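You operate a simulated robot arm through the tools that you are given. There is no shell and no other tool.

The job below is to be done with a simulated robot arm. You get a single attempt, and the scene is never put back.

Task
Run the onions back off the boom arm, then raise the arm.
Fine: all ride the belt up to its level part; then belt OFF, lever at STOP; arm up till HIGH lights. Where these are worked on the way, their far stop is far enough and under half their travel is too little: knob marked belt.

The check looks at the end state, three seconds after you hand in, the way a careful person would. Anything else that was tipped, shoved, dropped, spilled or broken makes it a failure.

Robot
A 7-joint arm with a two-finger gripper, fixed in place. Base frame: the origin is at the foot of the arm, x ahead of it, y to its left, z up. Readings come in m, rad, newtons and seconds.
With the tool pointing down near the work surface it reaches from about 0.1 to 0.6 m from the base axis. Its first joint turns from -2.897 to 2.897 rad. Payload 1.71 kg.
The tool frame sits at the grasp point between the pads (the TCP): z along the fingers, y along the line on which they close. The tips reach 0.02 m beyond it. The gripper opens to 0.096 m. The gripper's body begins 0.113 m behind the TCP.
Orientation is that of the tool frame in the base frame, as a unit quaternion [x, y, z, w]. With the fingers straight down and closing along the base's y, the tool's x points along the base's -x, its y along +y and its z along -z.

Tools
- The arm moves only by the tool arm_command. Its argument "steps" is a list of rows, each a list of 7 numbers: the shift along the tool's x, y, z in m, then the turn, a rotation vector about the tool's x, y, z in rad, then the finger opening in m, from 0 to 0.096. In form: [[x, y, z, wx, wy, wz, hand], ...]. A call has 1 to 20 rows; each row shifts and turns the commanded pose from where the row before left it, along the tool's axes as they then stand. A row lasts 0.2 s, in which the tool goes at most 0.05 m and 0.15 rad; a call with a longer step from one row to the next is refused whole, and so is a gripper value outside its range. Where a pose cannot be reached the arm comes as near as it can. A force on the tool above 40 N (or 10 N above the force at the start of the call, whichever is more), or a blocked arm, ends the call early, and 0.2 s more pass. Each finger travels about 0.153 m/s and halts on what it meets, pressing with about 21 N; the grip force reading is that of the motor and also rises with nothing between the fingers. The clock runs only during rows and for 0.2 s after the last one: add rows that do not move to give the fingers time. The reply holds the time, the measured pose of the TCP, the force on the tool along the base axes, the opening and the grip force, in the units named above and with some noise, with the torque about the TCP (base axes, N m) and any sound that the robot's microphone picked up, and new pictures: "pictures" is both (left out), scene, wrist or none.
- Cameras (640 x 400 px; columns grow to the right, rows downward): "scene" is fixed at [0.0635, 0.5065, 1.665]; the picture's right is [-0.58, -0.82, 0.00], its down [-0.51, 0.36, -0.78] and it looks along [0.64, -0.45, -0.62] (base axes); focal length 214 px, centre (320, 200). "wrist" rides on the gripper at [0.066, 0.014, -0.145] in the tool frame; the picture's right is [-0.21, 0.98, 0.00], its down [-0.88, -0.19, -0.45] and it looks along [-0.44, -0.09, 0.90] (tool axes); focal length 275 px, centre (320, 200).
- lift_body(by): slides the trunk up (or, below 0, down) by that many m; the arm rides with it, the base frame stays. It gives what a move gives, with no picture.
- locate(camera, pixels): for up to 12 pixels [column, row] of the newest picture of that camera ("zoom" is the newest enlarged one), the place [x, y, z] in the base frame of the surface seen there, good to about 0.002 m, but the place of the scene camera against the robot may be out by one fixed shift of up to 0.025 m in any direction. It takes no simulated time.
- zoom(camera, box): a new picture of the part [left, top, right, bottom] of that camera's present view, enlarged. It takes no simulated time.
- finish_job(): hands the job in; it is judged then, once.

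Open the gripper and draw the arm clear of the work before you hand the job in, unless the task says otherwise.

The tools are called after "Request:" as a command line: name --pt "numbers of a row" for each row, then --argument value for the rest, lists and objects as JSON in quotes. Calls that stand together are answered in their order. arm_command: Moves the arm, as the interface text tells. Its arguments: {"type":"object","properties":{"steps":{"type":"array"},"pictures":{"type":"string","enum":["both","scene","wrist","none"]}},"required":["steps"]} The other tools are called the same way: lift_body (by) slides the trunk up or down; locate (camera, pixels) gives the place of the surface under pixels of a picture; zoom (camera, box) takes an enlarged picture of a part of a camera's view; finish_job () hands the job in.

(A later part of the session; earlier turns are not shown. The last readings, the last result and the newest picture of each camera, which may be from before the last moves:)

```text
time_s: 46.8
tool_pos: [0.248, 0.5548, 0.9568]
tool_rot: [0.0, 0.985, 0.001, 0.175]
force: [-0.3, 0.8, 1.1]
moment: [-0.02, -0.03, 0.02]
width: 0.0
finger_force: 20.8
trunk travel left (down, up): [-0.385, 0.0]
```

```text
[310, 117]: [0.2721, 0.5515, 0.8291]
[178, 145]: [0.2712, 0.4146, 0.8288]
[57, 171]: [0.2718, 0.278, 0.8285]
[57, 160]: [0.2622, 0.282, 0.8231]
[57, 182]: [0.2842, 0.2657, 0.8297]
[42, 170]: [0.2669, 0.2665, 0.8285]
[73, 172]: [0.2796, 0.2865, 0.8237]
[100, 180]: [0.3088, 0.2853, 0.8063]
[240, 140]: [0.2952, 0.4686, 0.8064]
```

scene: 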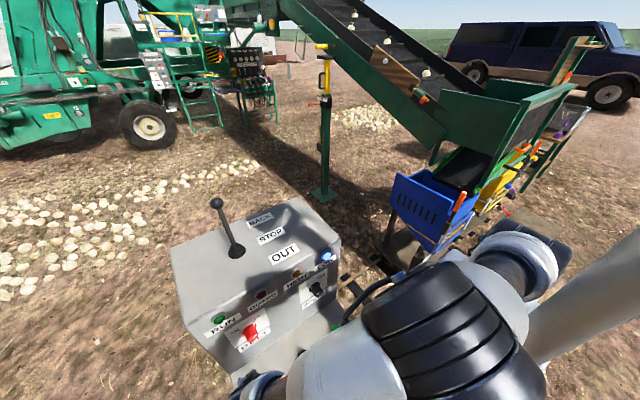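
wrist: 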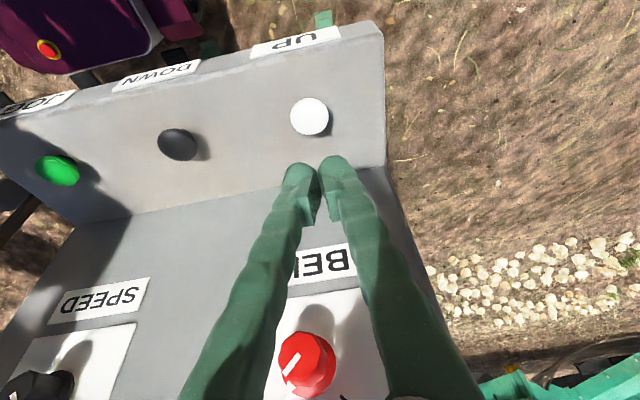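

JOG's centre is about (0.273, 0.276) with its top at z 0.829. I travel along the ledge at a safe height in two parts.

Request:
arm_command --pt "-0.002 -0.035 0.001 0 0 0 0.0" --pt "-0.002 -0.035 0.001 0 0 0 0.0" --pt "-0.002 -0.035 0.001 0 0 0 0.0" --pt "-0.002 -0.035 0.001 0 0 0 0.0" --pt "0 0 0 0 0 0 0.0" --pictures "scene"

Request:
arm_command --pt "-0.002 -0.035 0.001 0 0 0 0.0" --pt "-0.002 -0.035 0.001 0 0 0 0.0" --pt "-0.002 -0.035 0.001 0 0 0 0.0" --pt "-0.002 -0.034 0.001 0 0 0 0.0" --pt "0 0 0 0 0 0 0.0"

```text
time_s: 48.0
tool_pos: [0.2585, 0.4154, 0.9538]
tool_rot: [-0.001, 0.985, 0.0, 0.175]
force: [1.0, -0.3, 0.6]
moment: [-0.03, 0.03, -0.05]
width: 0.0
finger_force: 20.8
trunk travel left (down, up): [-0.385, 0.0]
```

scene: 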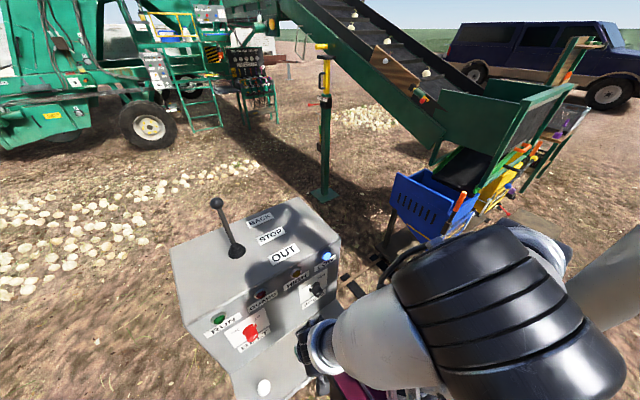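

```text
time_s: 49.2
tool_pos: [0.2689, 0.2749, 0.9532]
tool_rot: [-0.001, 0.985, 0.0, 0.175]
force: [-0.5, 0.3, 0.1]
moment: [-0.01, -0.02, 0.01]
width: 0.0002
finger_force: 20.8
trunk travel left (down, up): [-0.385, 0.0]
```

scene: 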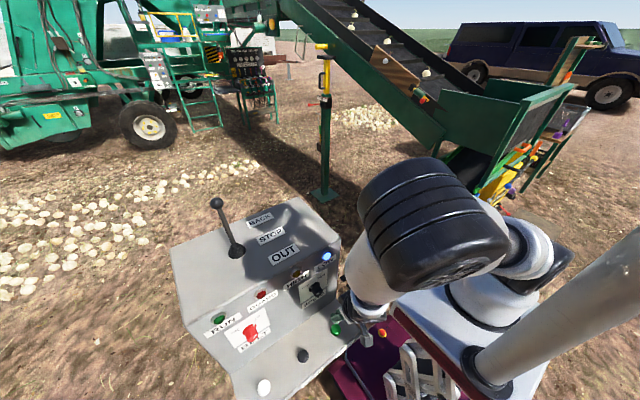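
wrist: 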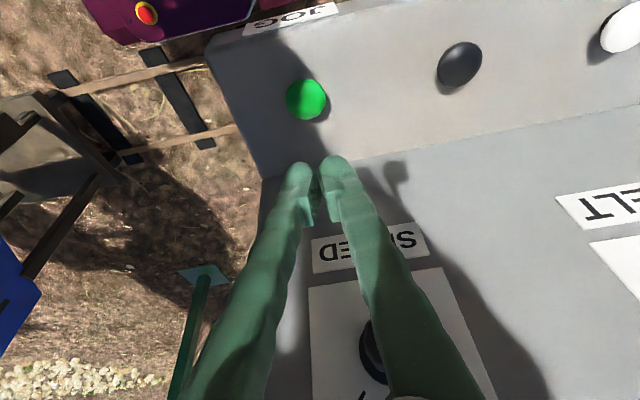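

I'm above JOG, which shows at (306,99). I measure its top before going down.

Request:
locate --camera "wrist" --pixels '[[306, 99], [290, 99], [322, 99], [306, 83], [306, 115]]'

```text
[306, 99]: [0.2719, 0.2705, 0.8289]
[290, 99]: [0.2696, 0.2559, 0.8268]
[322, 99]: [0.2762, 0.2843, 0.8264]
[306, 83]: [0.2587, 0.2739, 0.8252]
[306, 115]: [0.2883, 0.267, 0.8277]
```

Its centre is (0.273, 0.270). I go down to about 1.5 cm above it.

Request:
arm_command --pt "0.0112 -0.0017 0.0279 0 0 0 0.0" --pt "0.0112 -0.0017 0.0279 0 0 0 0.0" --pt "0.0112 -0.0017 0.0279 0 0 0 0.0" --pt "0 0 0 0 0 0 0.0" --pictures "wrist"

```text
time_s: 50.2
tool_pos: [0.2646, 0.2708, 0.864]
tool_rot: [-0.001, 0.985, 0.0, 0.174]
force: [-0.4, -0.3, 0.1]
moment: [0.04, 0.02, 0.03]
width: 0.0002
finger_force: 21.3
trunk travel left (down, up): [-0.385, 0.0]
```

wrist: 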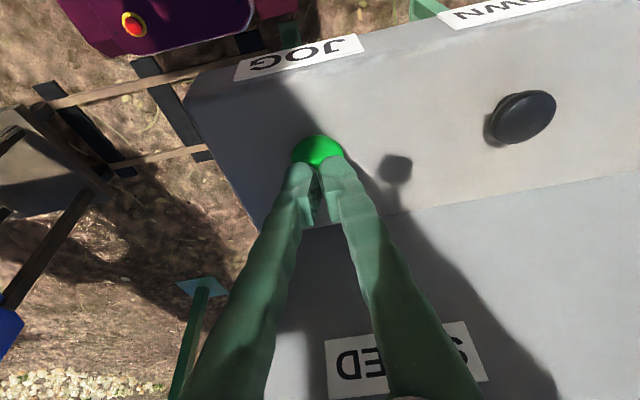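

The tips are right above JOG. I press down gradually by about 2 cm and hold briefly.

Request:
arm_command --pt "0.0024 0 0.0066 0 0 0 0.0" --pt "0.0021 0 0.0056 0 0 0 0.0" --pt "0.0014 0 0.0038 0 0 0 0.0" --pt "0.0014 0 0.0038 0 0 0 0.0" --pt "0 0 0 0 0 0 0.0" --pt "0 0 0 0 0 0 0.0"

Request:
zoom --camera "scene" --box '[270, 0, 470, 120]'

Request:
zoom --camera "scene" --box '[190, 250, 350, 350]'

```text
time_s: 51.6
tool_pos: [0.2659, 0.2707, 0.8423]
tool_rot: [-0.001, 0.985, 0.001, 0.175]
force: [2.0, 0.5, 4.1]
moment: [0.02, -0.05, 0.02]
width: 0.0063
finger_force: 29.6
trunk travel left (down, up): [-0.385, 0.0]
heard: click
```

scene: 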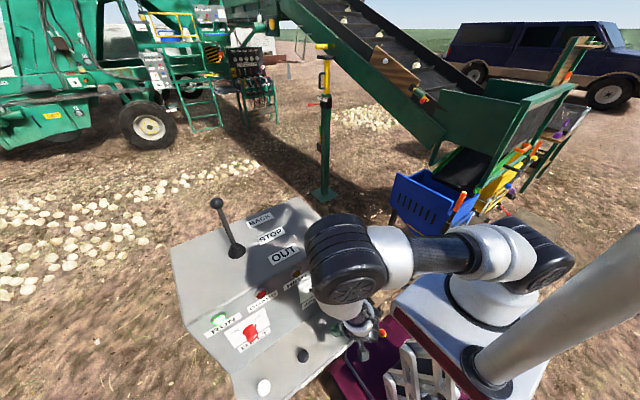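
wrist: 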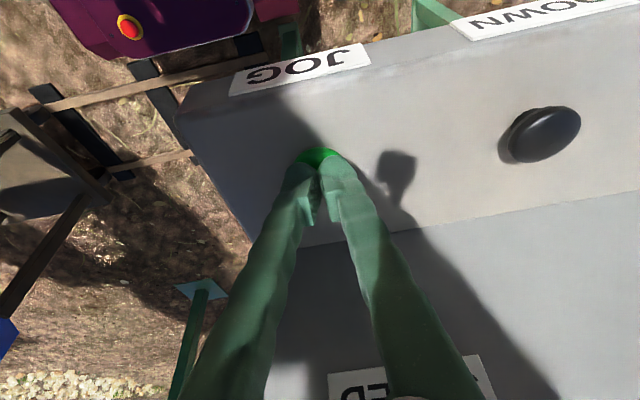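

```text
3.20 times, centred on (370, 60) of scene
```

zoom: 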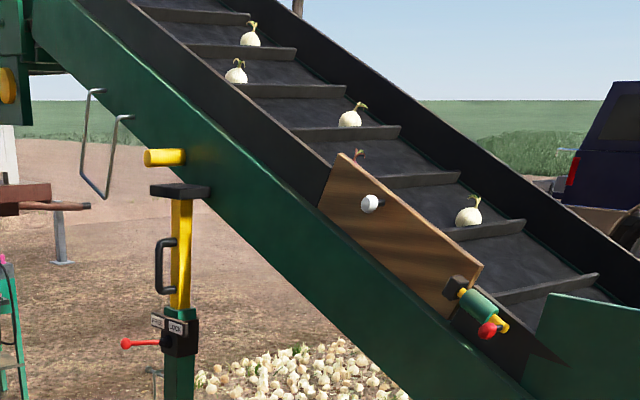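

```text
4.00 times, centred on (270, 300) of scene
```

zoom: 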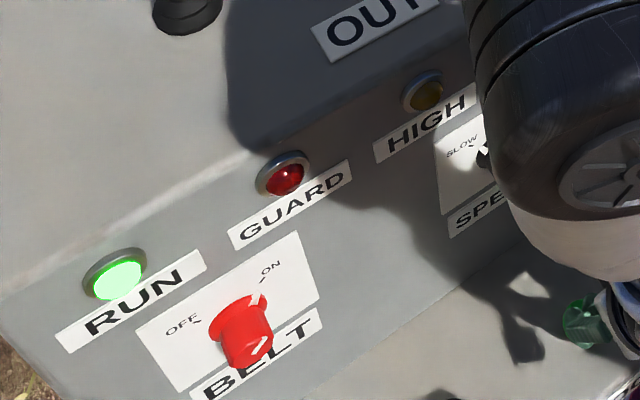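

JOG works while held: RUN is brightly lit and the onions moved up the belt. I keep holding for about 2 s more and measure their speed.

Request:
locate --camera "scene" --pixels '[[348, 9], [344, 21], [379, 34], [416, 66], [330, 3], [400, 58]]'

Request:
arm_command --pt "0 0 0 0 0 0 0.0" --pt "0 0 0 0 0 0 0.0" --pt "0 0 0 0 0 0 0.0" --pt "0 0 0 0 0 0 0.0" --pt "0 0 0 0 0 0 0.0" --pt "0 0 0 0 0 0 0.0" --pt "0 0 0 0 0 0 0.0" --pt "0 0 0 0 0 0 0.0" --pt "0 0 0 0 0 0 0.0" --pictures "scene"

Request:
zoom --camera "scene" --box '[270, 0, 470, 120]'

```text
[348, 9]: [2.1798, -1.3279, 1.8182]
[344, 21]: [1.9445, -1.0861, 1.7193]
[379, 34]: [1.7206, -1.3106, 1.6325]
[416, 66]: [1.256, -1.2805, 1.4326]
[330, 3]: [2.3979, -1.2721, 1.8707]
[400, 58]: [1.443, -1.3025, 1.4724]
```

```text
time_s: 53.6
tool_pos: [0.266, 0.2705, 0.8432]
tool_rot: [-0.001, 0.985, 0.0, 0.174]
force: [1.9, 0.9, 4.2]
moment: [0.03, 0.01, 0.0]
width: 0.006
finger_force: 29.6
trunk travel left (down, up): [-0.385, 0.0]
```

scene: 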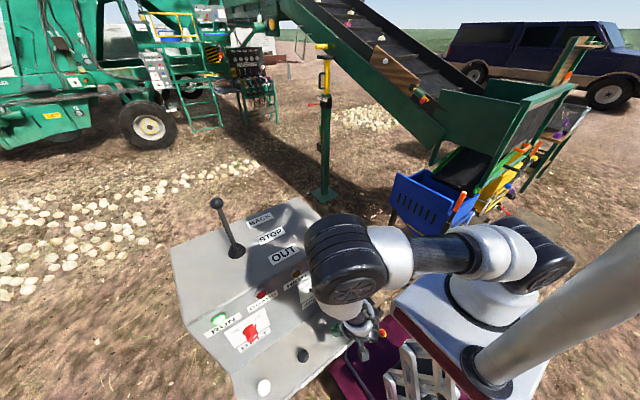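

```text
3.20 times, centred on (370, 60) of scene
```

zoom: 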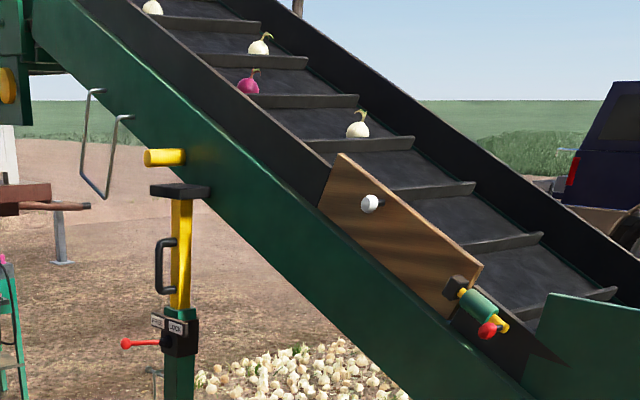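

The onions, including a red one, ride up at about 0.23 m/s; the lead one has just left the top of the view. Before more running I locate the hinge and level frame at the upper left to judge distances (the clock is paused).

Request:
locate --camera "scene" --pixels '[[232, 8], [250, 12], [270, 12], [276, 10], [282, 8], [285, 3], [318, 1], [352, 16], [348, 24], [382, 37], [345, 0], [272, 30]]'

Request:
zoom --camera "scene" --box '[210, 0, 330, 50]'

```text
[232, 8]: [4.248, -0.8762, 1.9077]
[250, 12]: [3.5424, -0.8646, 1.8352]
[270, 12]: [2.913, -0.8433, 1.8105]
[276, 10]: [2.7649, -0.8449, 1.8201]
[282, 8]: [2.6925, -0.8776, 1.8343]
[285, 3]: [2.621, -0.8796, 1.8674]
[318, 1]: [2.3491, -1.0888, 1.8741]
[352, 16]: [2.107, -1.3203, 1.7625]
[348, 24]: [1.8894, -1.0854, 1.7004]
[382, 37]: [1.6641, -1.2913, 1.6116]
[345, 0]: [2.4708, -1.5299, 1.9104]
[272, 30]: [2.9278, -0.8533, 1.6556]
```

```text
5.33 times, centred on (270, 25) of scene
```

zoom: 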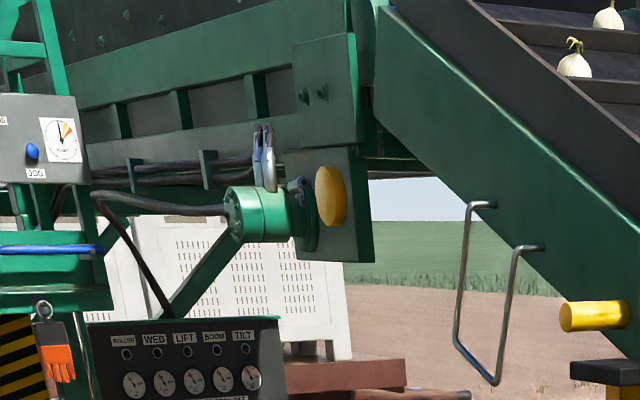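

The hinge is near x≈2.7 and the level frame runs on to x>4.2. The last onion is at x≈1.66 and moves about 0.2 m/s, so about 5–6 s remain. I hold for about 3 s more, then look again.

Request:
arm_command --pt "0 0 0 0 0 0 0.0" --pt "0 0 0 0 0 0 0.0" --pt "0 0 0 0 0 0 0.0" --pt "0 0 0 0 0 0 0.0" --pt "0 0 0 0 0 0 0.0" --pt "0 0 0 0 0 0 0.0" --pt "0 0 0 0 0 0 0.0" --pt "0 0 0 0 0 0 0.0" --pt "0 0 0 0 0 0 0.0" --pt "0 0 0 0 0 0 0.0" --pt "0 0 0 0 0 0 0.0" --pt "0 0 0 0 0 0 0.0" --pt "0 0 0 0 0 0 0.0" --pt "0 0 0 0 0 0 0.0" --pictures "scene"

Request:
zoom --camera "scene" --box '[210, 0, 410, 50]'

Request:
zoom --camera "scene" --box '[200, 0, 360, 10]'

```text
time_s: 56.6
tool_pos: [0.265, 0.2706, 0.8431]
tool_rot: [-0.001, 0.985, 0.0, 0.174]
force: [0.8, 0.7, 2.6]
moment: [0.03, -0.01, 0.03]
width: 0.0059
finger_force: 29.3
trunk travel left (down, up): [-0.385, 0.0]
```

scene: 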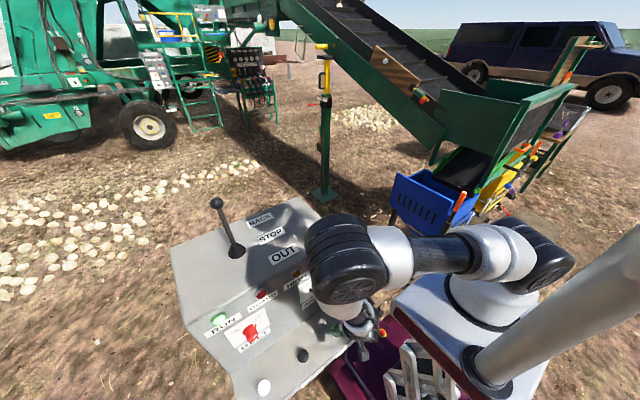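

```text
3.20 times, centred on (310, 25) of scene
```

zoom: 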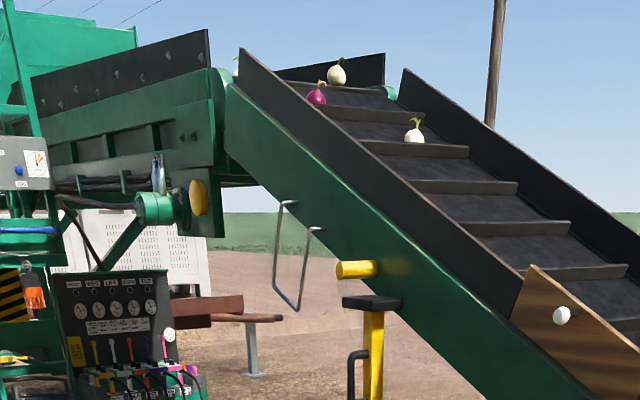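

```text
4.00 times, centred on (280, 5) of scene
```

zoom: 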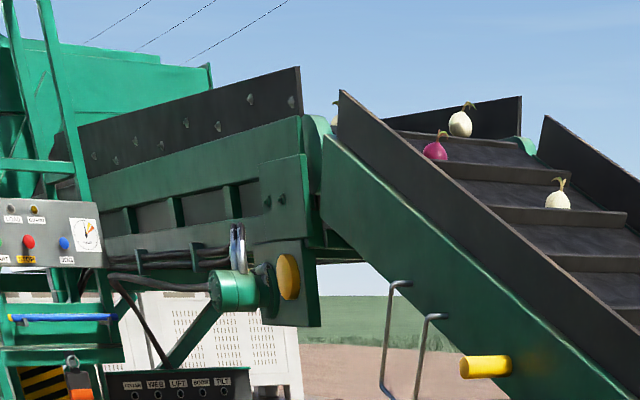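

The enlarged view shows the hinge: the last white onion at (558,200) still has a bit of incline to go. I locate these points to time it.

Request:
locate --camera "zoom" --pixels '[[558, 202], [460, 126], [435, 151], [520, 137], [525, 145], [318, 150], [490, 160], [334, 115], [300, 75], [80, 150], [410, 132], [500, 100]]'

```text
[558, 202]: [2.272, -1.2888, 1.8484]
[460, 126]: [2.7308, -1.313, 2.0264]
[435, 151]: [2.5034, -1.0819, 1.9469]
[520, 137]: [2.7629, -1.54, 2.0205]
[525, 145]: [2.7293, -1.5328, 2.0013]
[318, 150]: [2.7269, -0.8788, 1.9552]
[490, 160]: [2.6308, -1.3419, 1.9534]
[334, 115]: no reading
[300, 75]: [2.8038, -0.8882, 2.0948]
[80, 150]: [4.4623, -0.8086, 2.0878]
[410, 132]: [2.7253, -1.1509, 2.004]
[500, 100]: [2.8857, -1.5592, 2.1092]
```

The hinge is at x≈2.73 and the last onion is at x≈2.27, so about 3 s brings it onto the level. I hold for 3 s.

Request:
arm_command --pt "0 0 0 0 0 0 0.0" --pt "0 0 0 0 0 0 0.0" --pt "0 0 0 0 0 0 0.0" --pt "0 0 0 0 0 0 0.0" --pt "0 0 0 0 0 0 0.0" --pt "0 0 0 0 0 0 0.0" --pt "0 0 0 0 0 0 0.0" --pt "0 0 0 0 0 0 0.0" --pt "0 0 0 0 0 0 0.0" --pt "0 0 0 0 0 0 0.0" --pt "0 0 0 0 0 0 0.0" --pt "0 0 0 0 0 0 0.0" --pictures "scene"

Request:
zoom --camera "scene" --box '[200, 0, 360, 10]'

Request:
zoom --camera "scene" --box '[270, 0, 350, 4]'

```text
time_s: 59.2
tool_pos: [0.2657, 0.2699, 0.8426]
tool_rot: [-0.001, 0.985, 0.0, 0.175]
force: [-0.2, -0.2, 3.2]
moment: [0.0, -0.04, 0.03]
width: 0.006
finger_force: 29.6
trunk travel left (down, up): [-0.385, 0.0]
```

scene: 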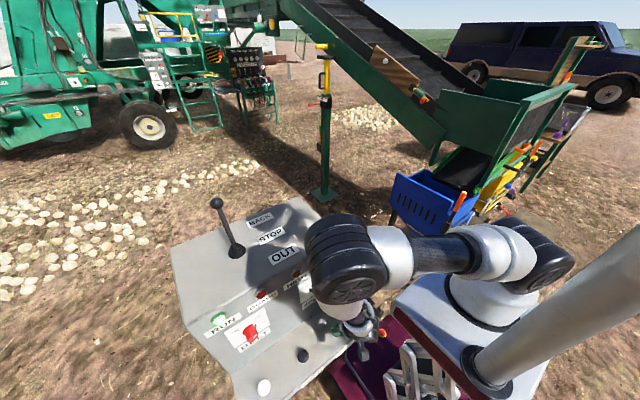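

```text
4.00 times, centred on (280, 5) of scene
```

zoom: 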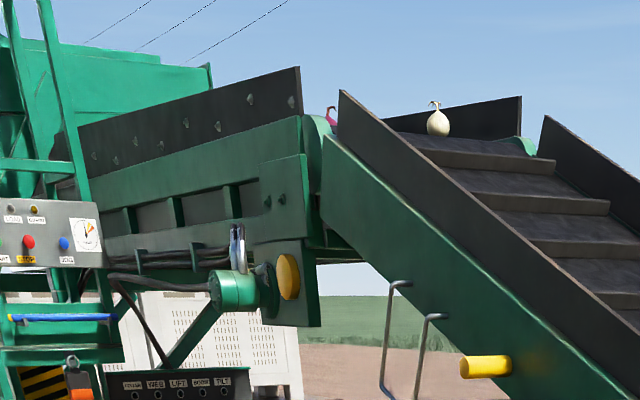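

```text
8.00 times, centred on (310, 2) of scene
```

zoom: 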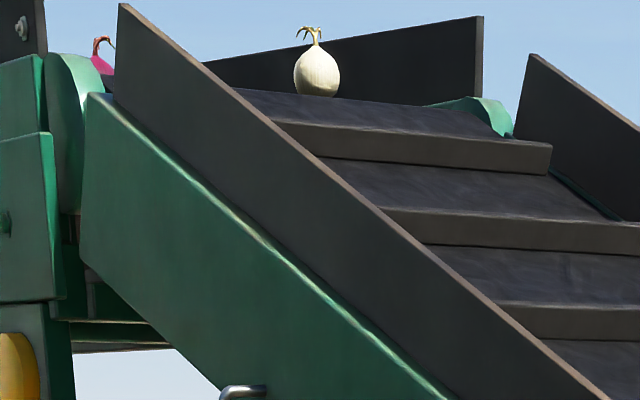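

The last white onion at (317,75) is just at the top edge. I locate it to see how far past the hinge it is.

Request:
locate --camera "zoom" --pixels '[[317, 75], [317, 92], [103, 60], [440, 110], [330, 105]]'

```text
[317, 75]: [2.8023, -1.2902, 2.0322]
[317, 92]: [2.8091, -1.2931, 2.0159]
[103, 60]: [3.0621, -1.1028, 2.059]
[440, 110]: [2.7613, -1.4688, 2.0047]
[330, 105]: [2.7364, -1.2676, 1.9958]
```

It is about 10 cm past the hinge. I hold a moment longer for margin, then release the button straight up.

Request:
arm_command --pt "0 0 0 0 0 0 0.0" --pt "0 0 0 0 0 0 0.0" --pt "-0.0137 0 -0.0376 0 0 0 0.0" --pt "-0.0137 0 -0.0376 0 0 0 0.0" --pt "0 0 0 0 0 0 0.0" --pt "0 0 0 0 0 0 0.0"

Request:
zoom --camera "scene" --box '[240, 0, 340, 4]'

Request:
zoom --camera "scene" --box '[190, 250, 350, 350]'

```text
time_s: 60.6
tool_pos: [0.2646, 0.2712, 0.9234]
tool_rot: [-0.001, 0.985, 0.0, 0.175]
force: [-0.6, 0.7, 0.2]
moment: [0.01, -0.02, -0.01]
width: 0.0
finger_force: 29.8
trunk travel left (down, up): [-0.385, 0.0]
```

scene: 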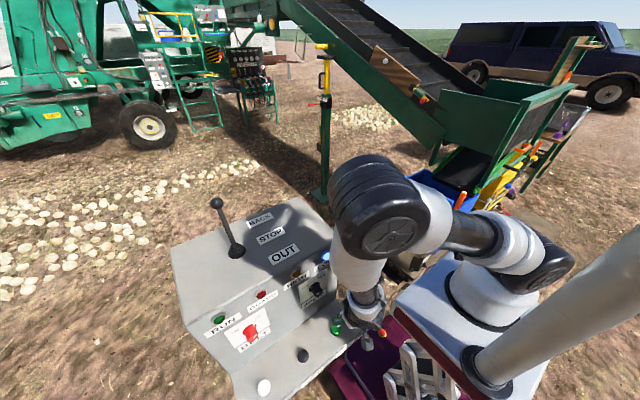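
wrist: 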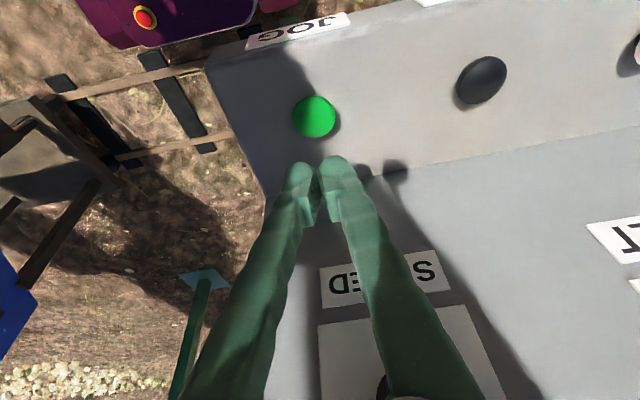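

```text
6.40 times, centred on (290, 2) of scene
```

zoom: 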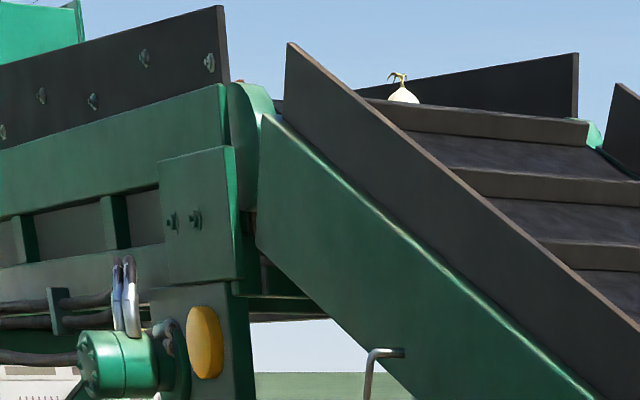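

```text
4.00 times, centred on (270, 300) of scene
```

zoom: 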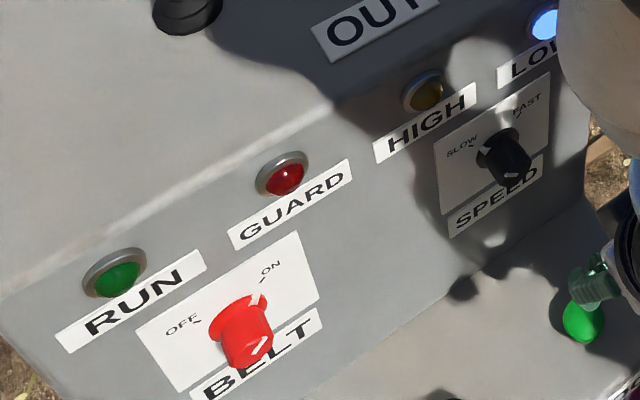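

RUN is dark and the belt has stopped. I check the last onion's place again.

Request:
zoom --camera "scene" --box '[270, 0, 330, 4]'

Request:
locate --camera "zoom" --pixels '[[340, 65], [415, 75], [480, 85]]'

```text
10.67 times, centred on (300, 2) of scene
```

zoom: 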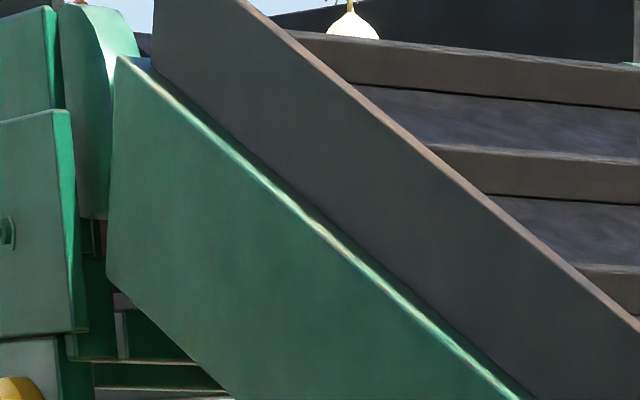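

```text
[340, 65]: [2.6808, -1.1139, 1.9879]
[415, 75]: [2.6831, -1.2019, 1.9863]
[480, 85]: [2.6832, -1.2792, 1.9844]
```

Request:
locate --camera "zoom" --pixels '[[352, 28], [352, 34], [340, 35], [365, 35]]'

```text
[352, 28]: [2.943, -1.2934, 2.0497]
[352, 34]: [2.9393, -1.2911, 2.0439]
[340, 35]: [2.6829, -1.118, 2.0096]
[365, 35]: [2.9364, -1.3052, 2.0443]
```

The last onion is now about 24 cm past the hinge on the level part, and all have stopped. Next is BELT to OFF. I travel back along the ledge toward the knob's side at safe height.

Request:
arm_command --pt "-0.008 0.03 -0.02 0 0 0 0.0" --pt "-0.003 0.037 -0.014 0 0 0 0.0" --pt "0.002 0.037 -0.001 0 0 0 0.0" --pt "0.002 0.037 -0.001 0 0 0 0.0" --pt "0.002 0.037 -0.001 0 0 0 0.0" --pt "0.002 0.037 -0.001 0 0 0 0.0" --pt "0.002 0.035 -0.001 0 0 0 0.0" --pt "0 0 0 0 0 0 0.0" --pictures "scene"

```text
time_s: 62.6
tool_pos: [0.3427, 0.4683, 0.97]
tool_rot: [0.108, 0.978, -0.012, 0.18]
force: [-0.2, -0.3, 0.0]
moment: [0.04, 0.02, 0.0]
width: 0.0002
finger_force: 29.6
trunk travel left (down, up): [-0.385, 0.0]
stopped in row 8: the arm was blocked; the commanded pose is now the measured one
```

scene: 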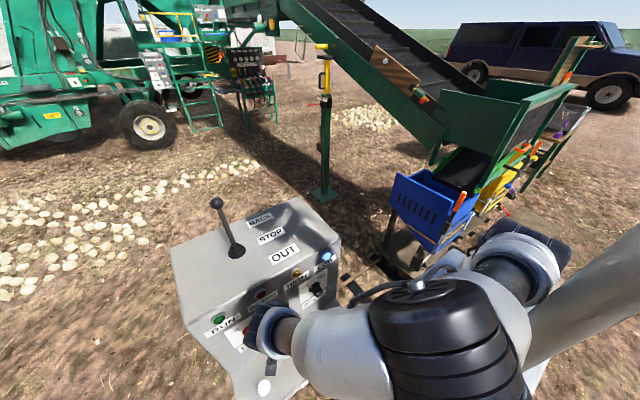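

The arm was blocked at the end and the tool shifted to (0.343, 0.468, 0.97), touching nothing. I locate the elbow relative to the mast.

Request:
locate --camera "scene" --pixels '[[430, 320], [500, 320], [340, 350], [430, 380], [280, 330], [560, 330], [520, 260], [530, 365], [400, 300]]'

Request:
zoom --camera "scene" --box '[200, 210, 640, 400]'

Request:
arm_command --pt "0 0 0 0 0 0 0.0"

```text
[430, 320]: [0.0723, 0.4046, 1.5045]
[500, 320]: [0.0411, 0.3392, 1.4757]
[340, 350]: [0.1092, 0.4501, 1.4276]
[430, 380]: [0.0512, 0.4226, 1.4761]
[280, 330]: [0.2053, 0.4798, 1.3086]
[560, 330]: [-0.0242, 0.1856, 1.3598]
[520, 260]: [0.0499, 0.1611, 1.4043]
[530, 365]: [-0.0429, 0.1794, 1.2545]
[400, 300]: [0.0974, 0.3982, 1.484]
```

```text
1.45 times, centred on (420, 305) of scene
```

zoom: 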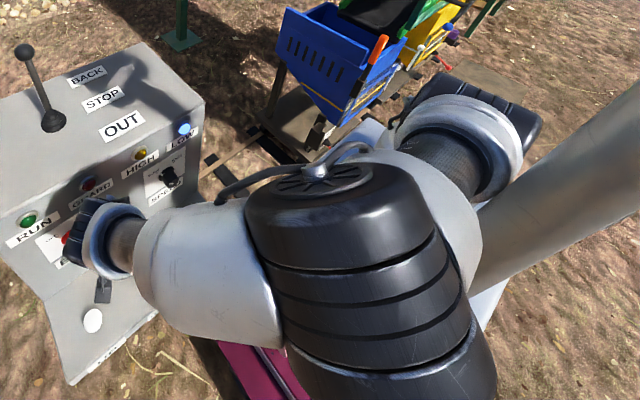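

```text
time_s: 63.2
tool_pos: [0.3516, 0.4519, 0.9744]
tool_rot: [0.132, 0.973, -0.016, 0.189]
force: [-1.3, 0.7, 0.1]
moment: [-0.02, 0.0, 0.04]
width: 0.0001
finger_force: 29.8
trunk travel left (down, up): [-0.385, 0.0]
stopped in row 1: the arm was blocked; the commanded pose is now the measured one
```

scene: 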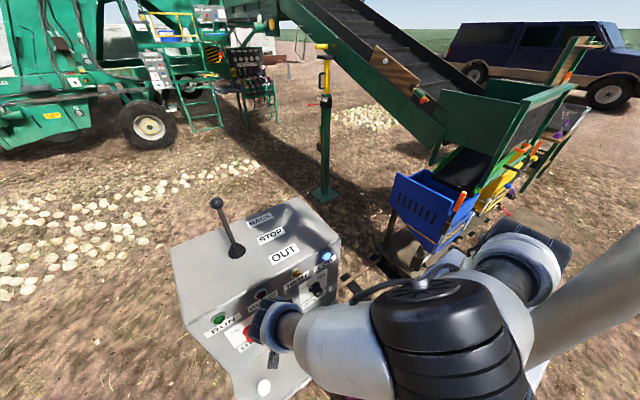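
wrist: 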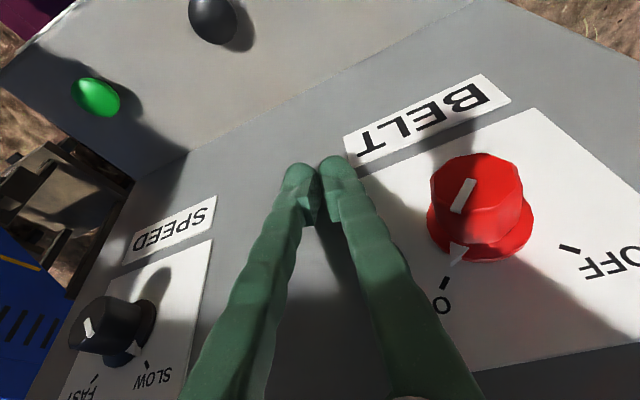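

The upper arm lies against the mast because the elbow swung out to +y. The known good route is via the stretched pose over the console. I first shift −y and −x, so the fingers can rise between the HIGH and GUARD lamps.

Request:
arm_command --pt "0.0033 -0.0244 -0.0019 0 0 0 0.0" --pt "0.0033 -0.0244 -0.0019 0 0 0 0.0" --pt "0 0 0 0 0 0 0.0"

```text
time_s: 64.0
tool_pos: [0.3284, 0.4092, 0.9712]
tool_rot: [0.123, 0.974, -0.02, 0.19]
force: [0.6, -1.0, 0.4]
moment: [0.0, 0.02, 0.02]
width: 0.0
finger_force: 29.6
trunk travel left (down, up): [-0.385, 0.0]
```

scene: 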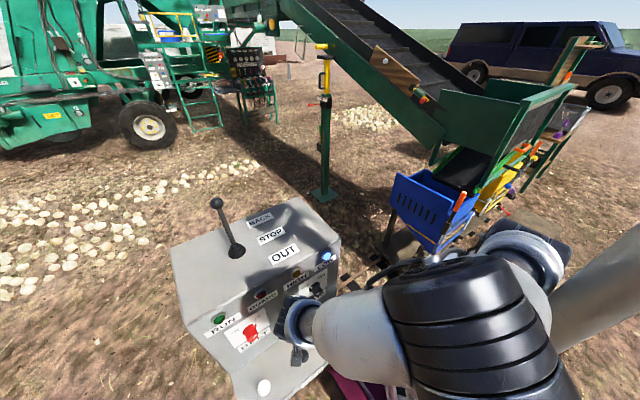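
wrist: 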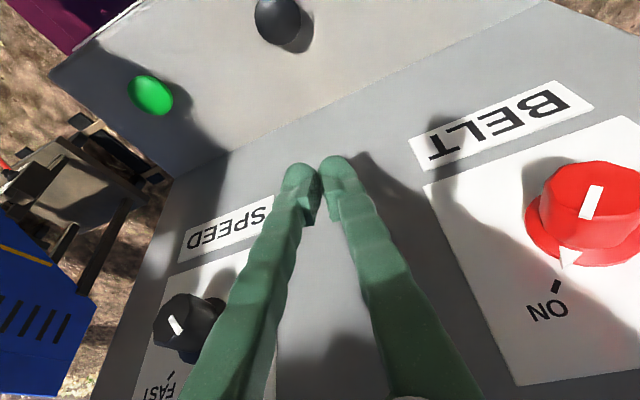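

Free at (0.328, 0.409, 0.971). I rise straight up in front of the panel, between the lamps, a few rows at a time.

Request:
arm_command --pt "0.0033 -0.0012 -0.0175 0 0 0 0.0" --pt "-0.0112 0.0006 -0.0278 0 0 0 0.0" --pt "-0.0112 0.0006 -0.0278 0 0 0 0.0" --pt "-0.0112 0.0006 -0.0278 0 0 0 0.0"

```text
time_s: 65.2
tool_pos: [0.3502, 0.3648, 1.0809]
tool_rot: [0.191, 0.96, -0.038, 0.2]
force: [-0.4, 0.6, -0.3]
moment: [-0.11, 0.02, 0.0]
width: 0.0
finger_force: 29.4
trunk travel left (down, up): [-0.385, 0.0]
stopped in row 4: the arm was blocked; the commanded pose is now the measured one
```

scene: 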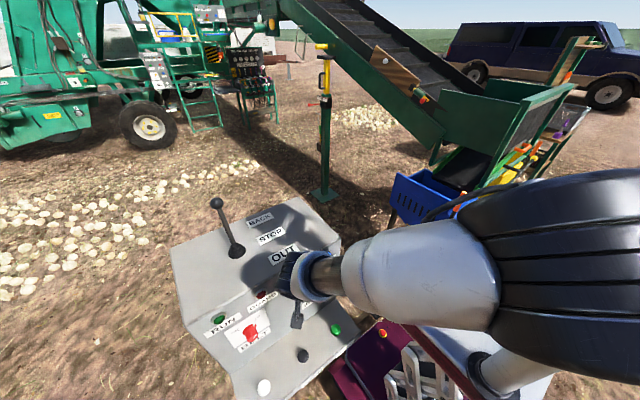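
wrist: 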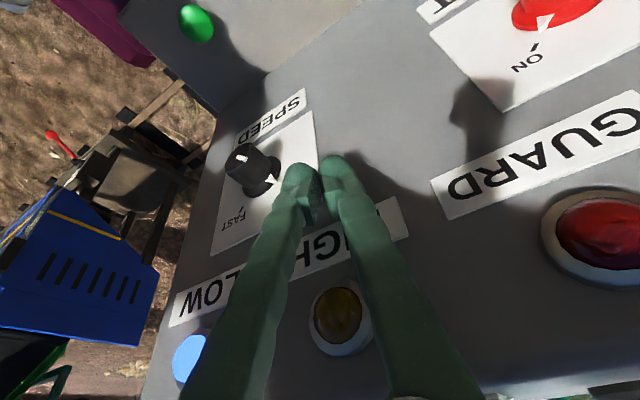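

Blocked again by the mast. The open space to the right of the console (y<0.2) lets the arm stretch straight ahead and swing the elbow clear, so I move back slightly and toward −y, above the SPEED knob.

Request:
arm_command --pt "0.0002 -0.0334 -0.0056 0 0 0 0.0" --pt "-0.0081 -0.0342 0.0034 0 0 0 0.0"

```text
time_s: 65.8
tool_pos: [0.3387, 0.303, 1.0793]
tool_rot: [0.179, 0.965, -0.035, 0.191]
force: [0.8, -1.4, 0.5]
moment: [0.12, 0.1, 0.0]
width: 0.0003
finger_force: 29.8
trunk travel left (down, up): [-0.385, 0.0]
```

scene: 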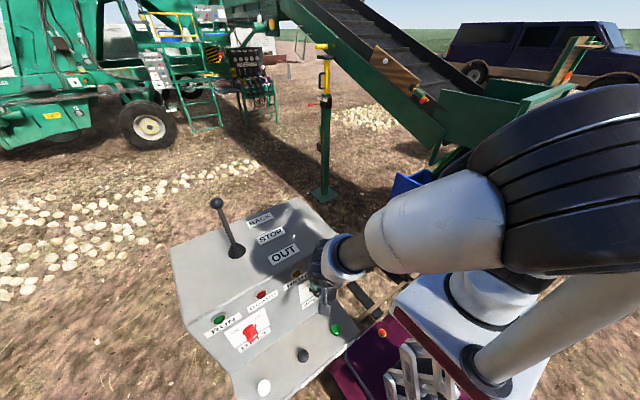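
wrist: 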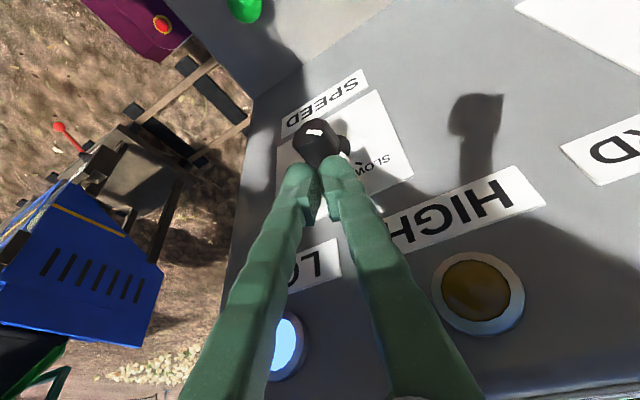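

Nothing touched: the tips are 1.5 cm above SPEED. I continue toward −y with a slight rise.

Request:
arm_command --pt "-0.0113 -0.0387 0.0003 0 0 0 0.0" --pt "-0.0113 -0.0387 0.0003 0 0 0 0.0" --pt "-0.0113 -0.0387 0.0003 0 0 0 0.0" --pt "-0.0113 -0.0387 0.0003 0 0 0 0.0"

```text
time_s: 66.8
tool_pos: [0.3242, 0.1697, 1.1]
tool_rot: [0.168, 0.966, -0.032, 0.194]
force: [0.4, -0.1, 0.1]
moment: [-0.01, -0.01, -0.01]
width: 0.0
finger_force: 30.4
out of reach, approached as far as the arm can: row 4
trunk travel left (down, up): [-0.385, 0.0]
```

scene: 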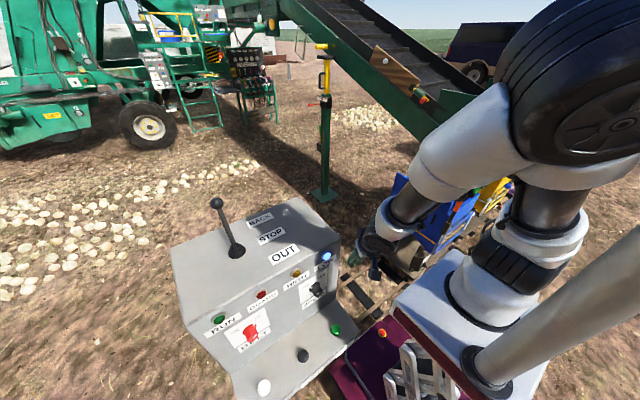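
wrist: 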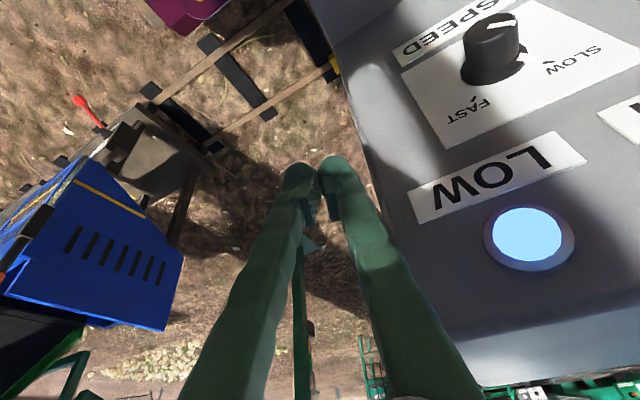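

The elbow is now overhead, off the mast side. I stretch forward and up along y≈0.15, clear of the console's right edge (y≈0.235).

Request:
arm_command --pt "-0.0325 0.0021 -0.0244 0 0 0 0.0" --pt "-0.0325 0.0021 -0.0244 0 0 0 0.0" --pt "-0.0325 0.0021 -0.0244 0 0 0 0.0" --pt "-0.0325 0.0021 -0.0244 0 0 0 0.0" --pt "-0.0325 0.0021 -0.0244 0 0 0 0.0" --pt "-0.0325 0.0021 -0.0244 0 0 0 0.0" --pt "-0.0325 0.0021 -0.0244 0 0 0 0.0" --pt "0 0 0 0 0 0 0.0" --pictures "scene"

```text
time_s: 68.4
tool_pos: [0.4642, 0.022, 1.3123]
tool_rot: [0.269, 0.92, -0.185, 0.215]
force: [-0.5, 0.4, 0.8]
moment: [0.02, -0.03, 0.01]
width: 0.0001
finger_force: 29.8
trunk travel left (down, up): [-0.385, 0.0]
stopped in row 7: the arm was blocked; the commanded pose is now the measured one
```

scene: 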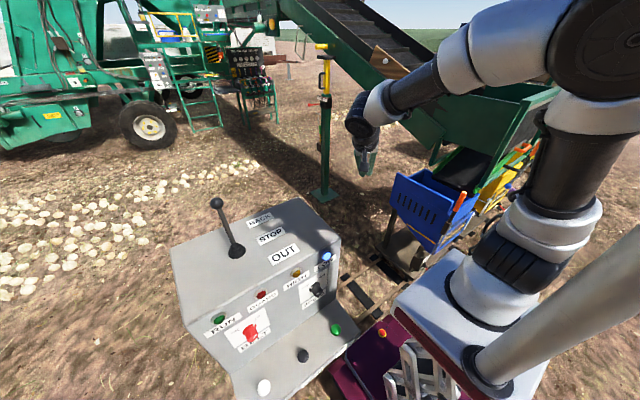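

The arm is well stretched now at (0.464, 0.022, 1.31), but the tool has been twisted by a contact with the mast head. I turn it back to the clean 30° pitch while easing forward.

Request:
arm_command --pt "0 0 0 -0.1013 -0.0128 -0.0863 0.0" --pt "0 0 0 -0.1013 -0.0128 -0.0863 0.0" --pt "0 0 0 -0.1013 -0.0128 -0.0863 0.0" --pt "0 0 0 -0.1013 -0.0128 -0.0863 0.0" --pt "0 0 0 -0.1013 -0.0128 -0.0863 0.0" --pt "0 0 0 0 0 0 0.0" --pictures "scene"

```text
time_s: 69.0
tool_pos: [0.4522, -0.048, 1.3137]
tool_rot: [0.23, 0.901, -0.271, 0.25]
force: [0.1, -0.9, 0.3]
moment: [0.02, -0.02, 0.05]
width: 0.0001
finger_force: 29.9
trunk travel left (down, up): [-0.385, 0.0]
stopped in row 2: the arm was blocked; the commanded pose is now the measured one
```

scene: 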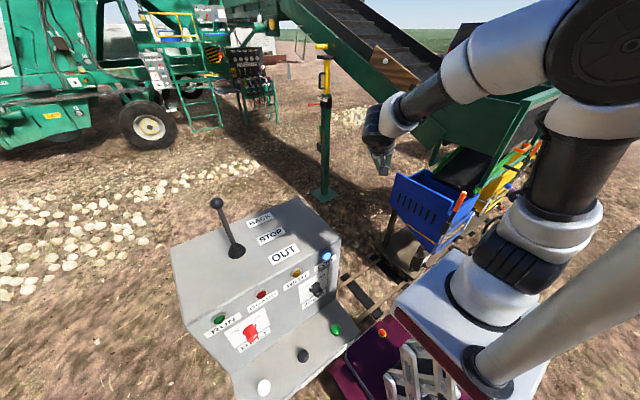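

The elbow is held on the −y side by the mast head. I check how far the blue wagon is, so I can stretch the arm further forward and lower the elbow.

Request:
locate --camera "scene" --pixels '[[400, 180], [440, 240], [460, 200], [545, 20], [600, 60], [590, 130], [430, 110], [380, 160]]'

Request:
arm_command --pt "-0.0241 0.0212 0.015 0 0 0 0.0" --pt "-0.0241 0.0212 0.015 0 0 0 0.0"

```text
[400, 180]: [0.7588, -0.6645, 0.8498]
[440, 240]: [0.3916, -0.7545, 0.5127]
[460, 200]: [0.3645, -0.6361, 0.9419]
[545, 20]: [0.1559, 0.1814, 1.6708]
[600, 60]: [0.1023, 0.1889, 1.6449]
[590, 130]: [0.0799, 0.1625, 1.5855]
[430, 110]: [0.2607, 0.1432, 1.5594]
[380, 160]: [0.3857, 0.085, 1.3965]
```

```text
time_s: 69.6
tool_pos: [0.5225, 0.0138, 1.2998]
tool_rot: [0.176, 0.921, -0.238, 0.255]
force: [0.3, -0.2, -0.6]
moment: [0.01, 0.06, 0.0]
width: 0.0004
finger_force: 29.1
trunk travel left (down, up): [-0.385, 0.0]
```

scene: 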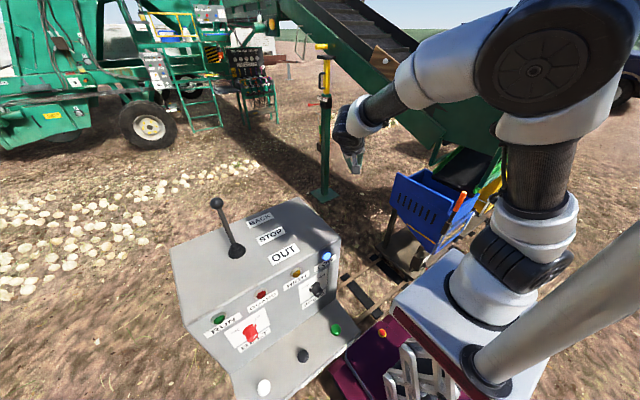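
wrist: 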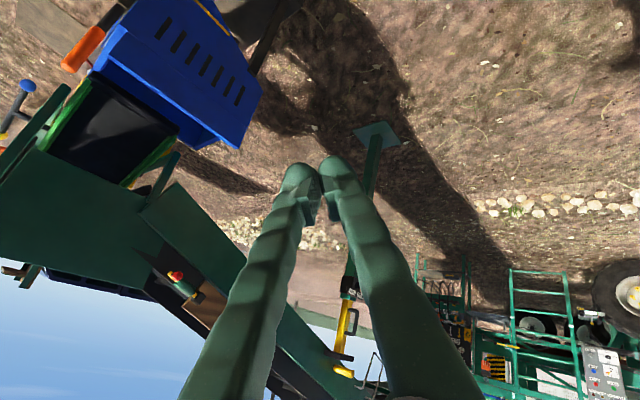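

That freed the arm. I continue turning the tool back to the clean pitch while moving forward and left.

Request:
arm_command --pt "-0.008 0.0232 -0.0048 -0.112 0.003 -0.044 0.0" --pt "-0.008 0.0232 -0.0048 -0.112 0.003 -0.044 0.0" --pt "-0.008 0.0232 -0.0048 -0.112 0.003 -0.044 0.0" --pt "0 0 0 -0.112 0.003 -0.044 0.0" --pt "0 0 0 -0.112 0.003 -0.044 0.0" --pt "0 0 0 0 0 0 0.0" --pictures "scene"

```text
time_s: 71.0
tool_pos: [0.5617, 0.0768, 1.3066]
tool_rot: [0.0, 0.965, 0.0, 0.263]
force: [-0.1, -0.1, -0.2]
moment: [0.03, -0.01, -0.04]
width: 0.0
finger_force: 29.1
trunk travel left (down, up): [-0.385, 0.0]
```

scene: 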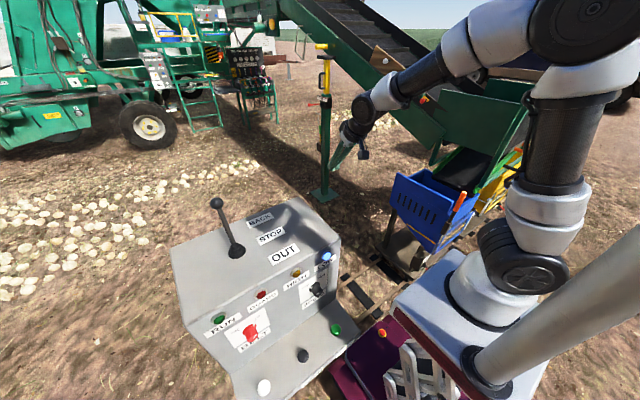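

Orientation is clean and the arm is free at (0.562, 0.077, 1.307). I go up to z≈1.41 and over the console to about (0.425, 0.40), clear of the lever ball.

Request:
arm_command --pt "-0.001 0.0075 -0.0313 0 0 0 0.0" --pt "-0.001 0.0075 -0.0313 0 0 0 0.0" --pt "-0.001 0.0075 -0.0313 0 0 0 0.0" --pt "-0.001 0.0075 -0.0313 0 0 0 0.0" --pt "0.0092 0.0366 -0.0029 0 0 0 0.0" --pt "0.0092 0.0366 -0.0029 0 0 0 0.0" --pt "0.0092 0.0366 -0.0029 0 0 0 0.0" --pt "0.0092 0.0366 -0.0029 0 0 0 0.0" --pt "0.0092 0.0366 -0.0029 0 0 0 0.0" --pt "0.0092 0.0366 -0.0029 0 0 0 0.0" --pt "0.0092 0.0366 -0.0029 0 0 0 0.0" --pt "0.0092 0.0366 -0.0029 0 0 0 0.0" --pt "0 0 0 0 0 0 0.0" --pictures "scene"

```text
time_s: 73.8
tool_pos: [0.425, 0.4002, 1.3987]
tool_rot: [0.0, 0.965, -0.001, 0.263]
force: [0.5, -1.2, -0.7]
moment: [0.03, -0.02, 0.03]
width: 0.0
finger_force: 29.7
trunk travel left (down, up): [-0.385, 0.0]
```

scene: 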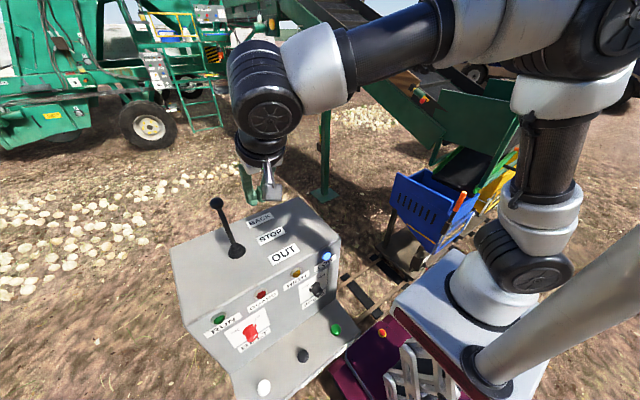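

The arm is free above the console, near the lever, so I do the lever first. I open and move to a standoff above its ball at (0.566, 0.471, 1.318).

Request:
arm_command --pt "-0.0268 0.0233 0.0177 0 0 0 0.05" --pt "-0.0268 0.0233 0.0177 0 0 0 0.08" --pt "-0.0268 0.0233 0.0177 0 0 0 0.08" --pt "0 0 0 0 0 0 0.08"

```text
time_s: 74.8
tool_pos: [0.5214, 0.4695, 1.3958]
tool_rot: [0.0, 0.965, -0.002, 0.263]
force: [0.0, -0.1, -0.2]
moment: [0.07, -0.02, 0.04]
width: 0.0801
finger_force: 0.1
trunk travel left (down, up): [-0.385, 0.0]
```

scene: 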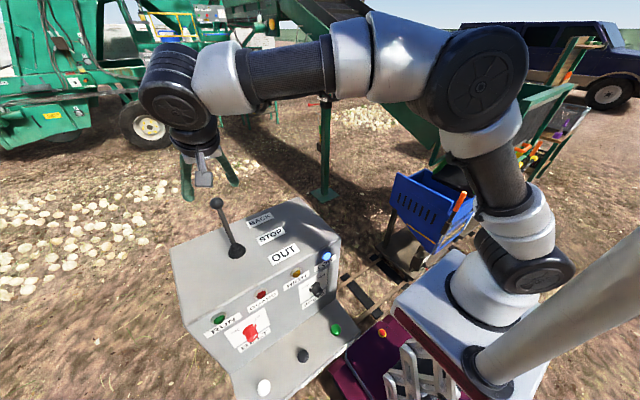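
wrist: 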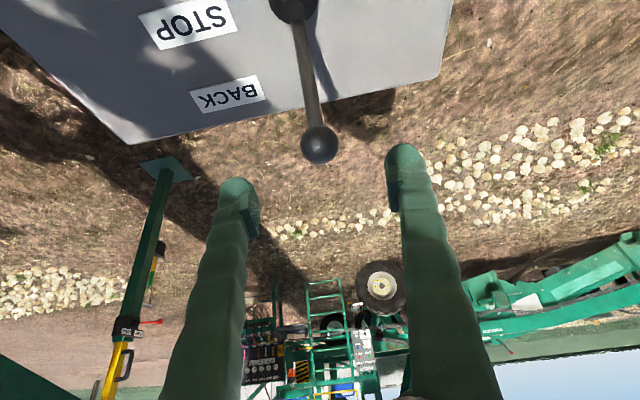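

The ball shows at (320,143), centred between the fingers. I verify it and move in along the tool axis.

Request:
locate --camera "wrist" --pixels '[[320, 143], [306, 143], [334, 143], [320, 130], [308, 80]]'

Request:
arm_command --pt "0 0 0.03 0 0 0 0.08" --pt "0 0 0.03 0 0 0 0.08" --pt "0 0 0.022 0 0 0 0.08" --pt "0 0 0 0 0 0 0.08"

```text
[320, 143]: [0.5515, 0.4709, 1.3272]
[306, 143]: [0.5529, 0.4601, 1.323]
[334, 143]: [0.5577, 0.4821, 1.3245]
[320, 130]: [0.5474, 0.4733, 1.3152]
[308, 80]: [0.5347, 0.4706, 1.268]
```

```text
time_s: 75.8
tool_pos: [0.5638, 0.4717, 1.3238]
tool_rot: [0.0, 0.965, -0.002, 0.263]
force: [0.1, 0.1, -0.2]
moment: [-0.01, -0.05, -0.01]
width: 0.0798
finger_force: 0.1
trunk travel left (down, up): [-0.385, 0.0]
```

scene: 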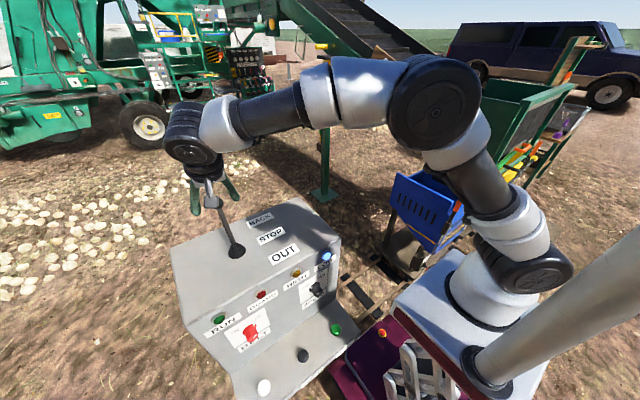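
wrist: 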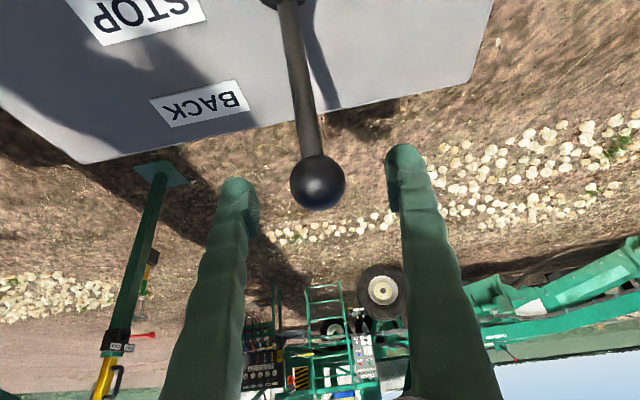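

The ball is between the pads at (318,183). I close and draw it back about 6.3 cm along its arc toward STOP.

Request:
arm_command --pt "0 0 0 0 0 0 0.0" --pt "0 0 0 0 0 0 0.0" --pt "0.0105 -0.0005 -0.013 0 0 0 0.0" --pt "0.0115 -0.0005 -0.0115 0 0 0 0.0" --pt "0.0125 -0.0005 -0.0105 0 0 0 0.0" --pt "0.013 -0.0005 -0.0086 0 0 0 0.0" --pt "0 0 0 0 0 0 0.0"

```text
time_s: 77.4
tool_pos: [0.5002, 0.4694, 1.3357]
tool_rot: [-0.001, 0.965, -0.002, 0.262]
force: [2.1, 0.9, -3.1]
moment: [0.08, -0.21, 0.12]
width: 0.0302
finger_force: 35.1
trunk travel left (down, up): [-0.385, 0.0]
```

scene: 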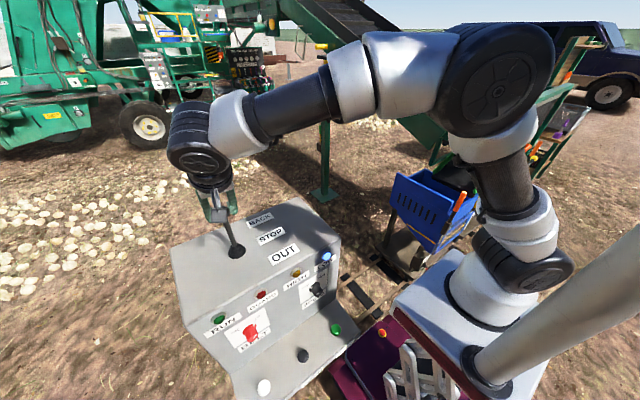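
wrist: 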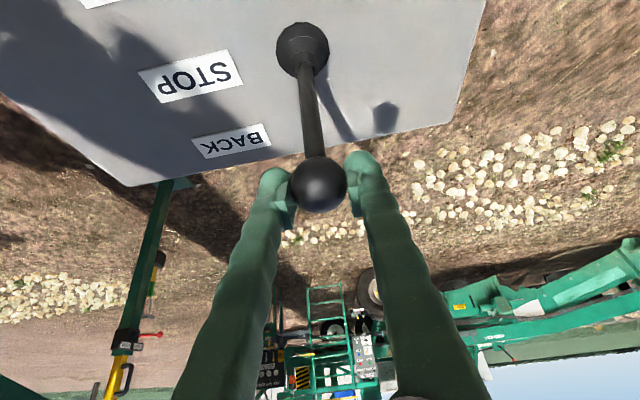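

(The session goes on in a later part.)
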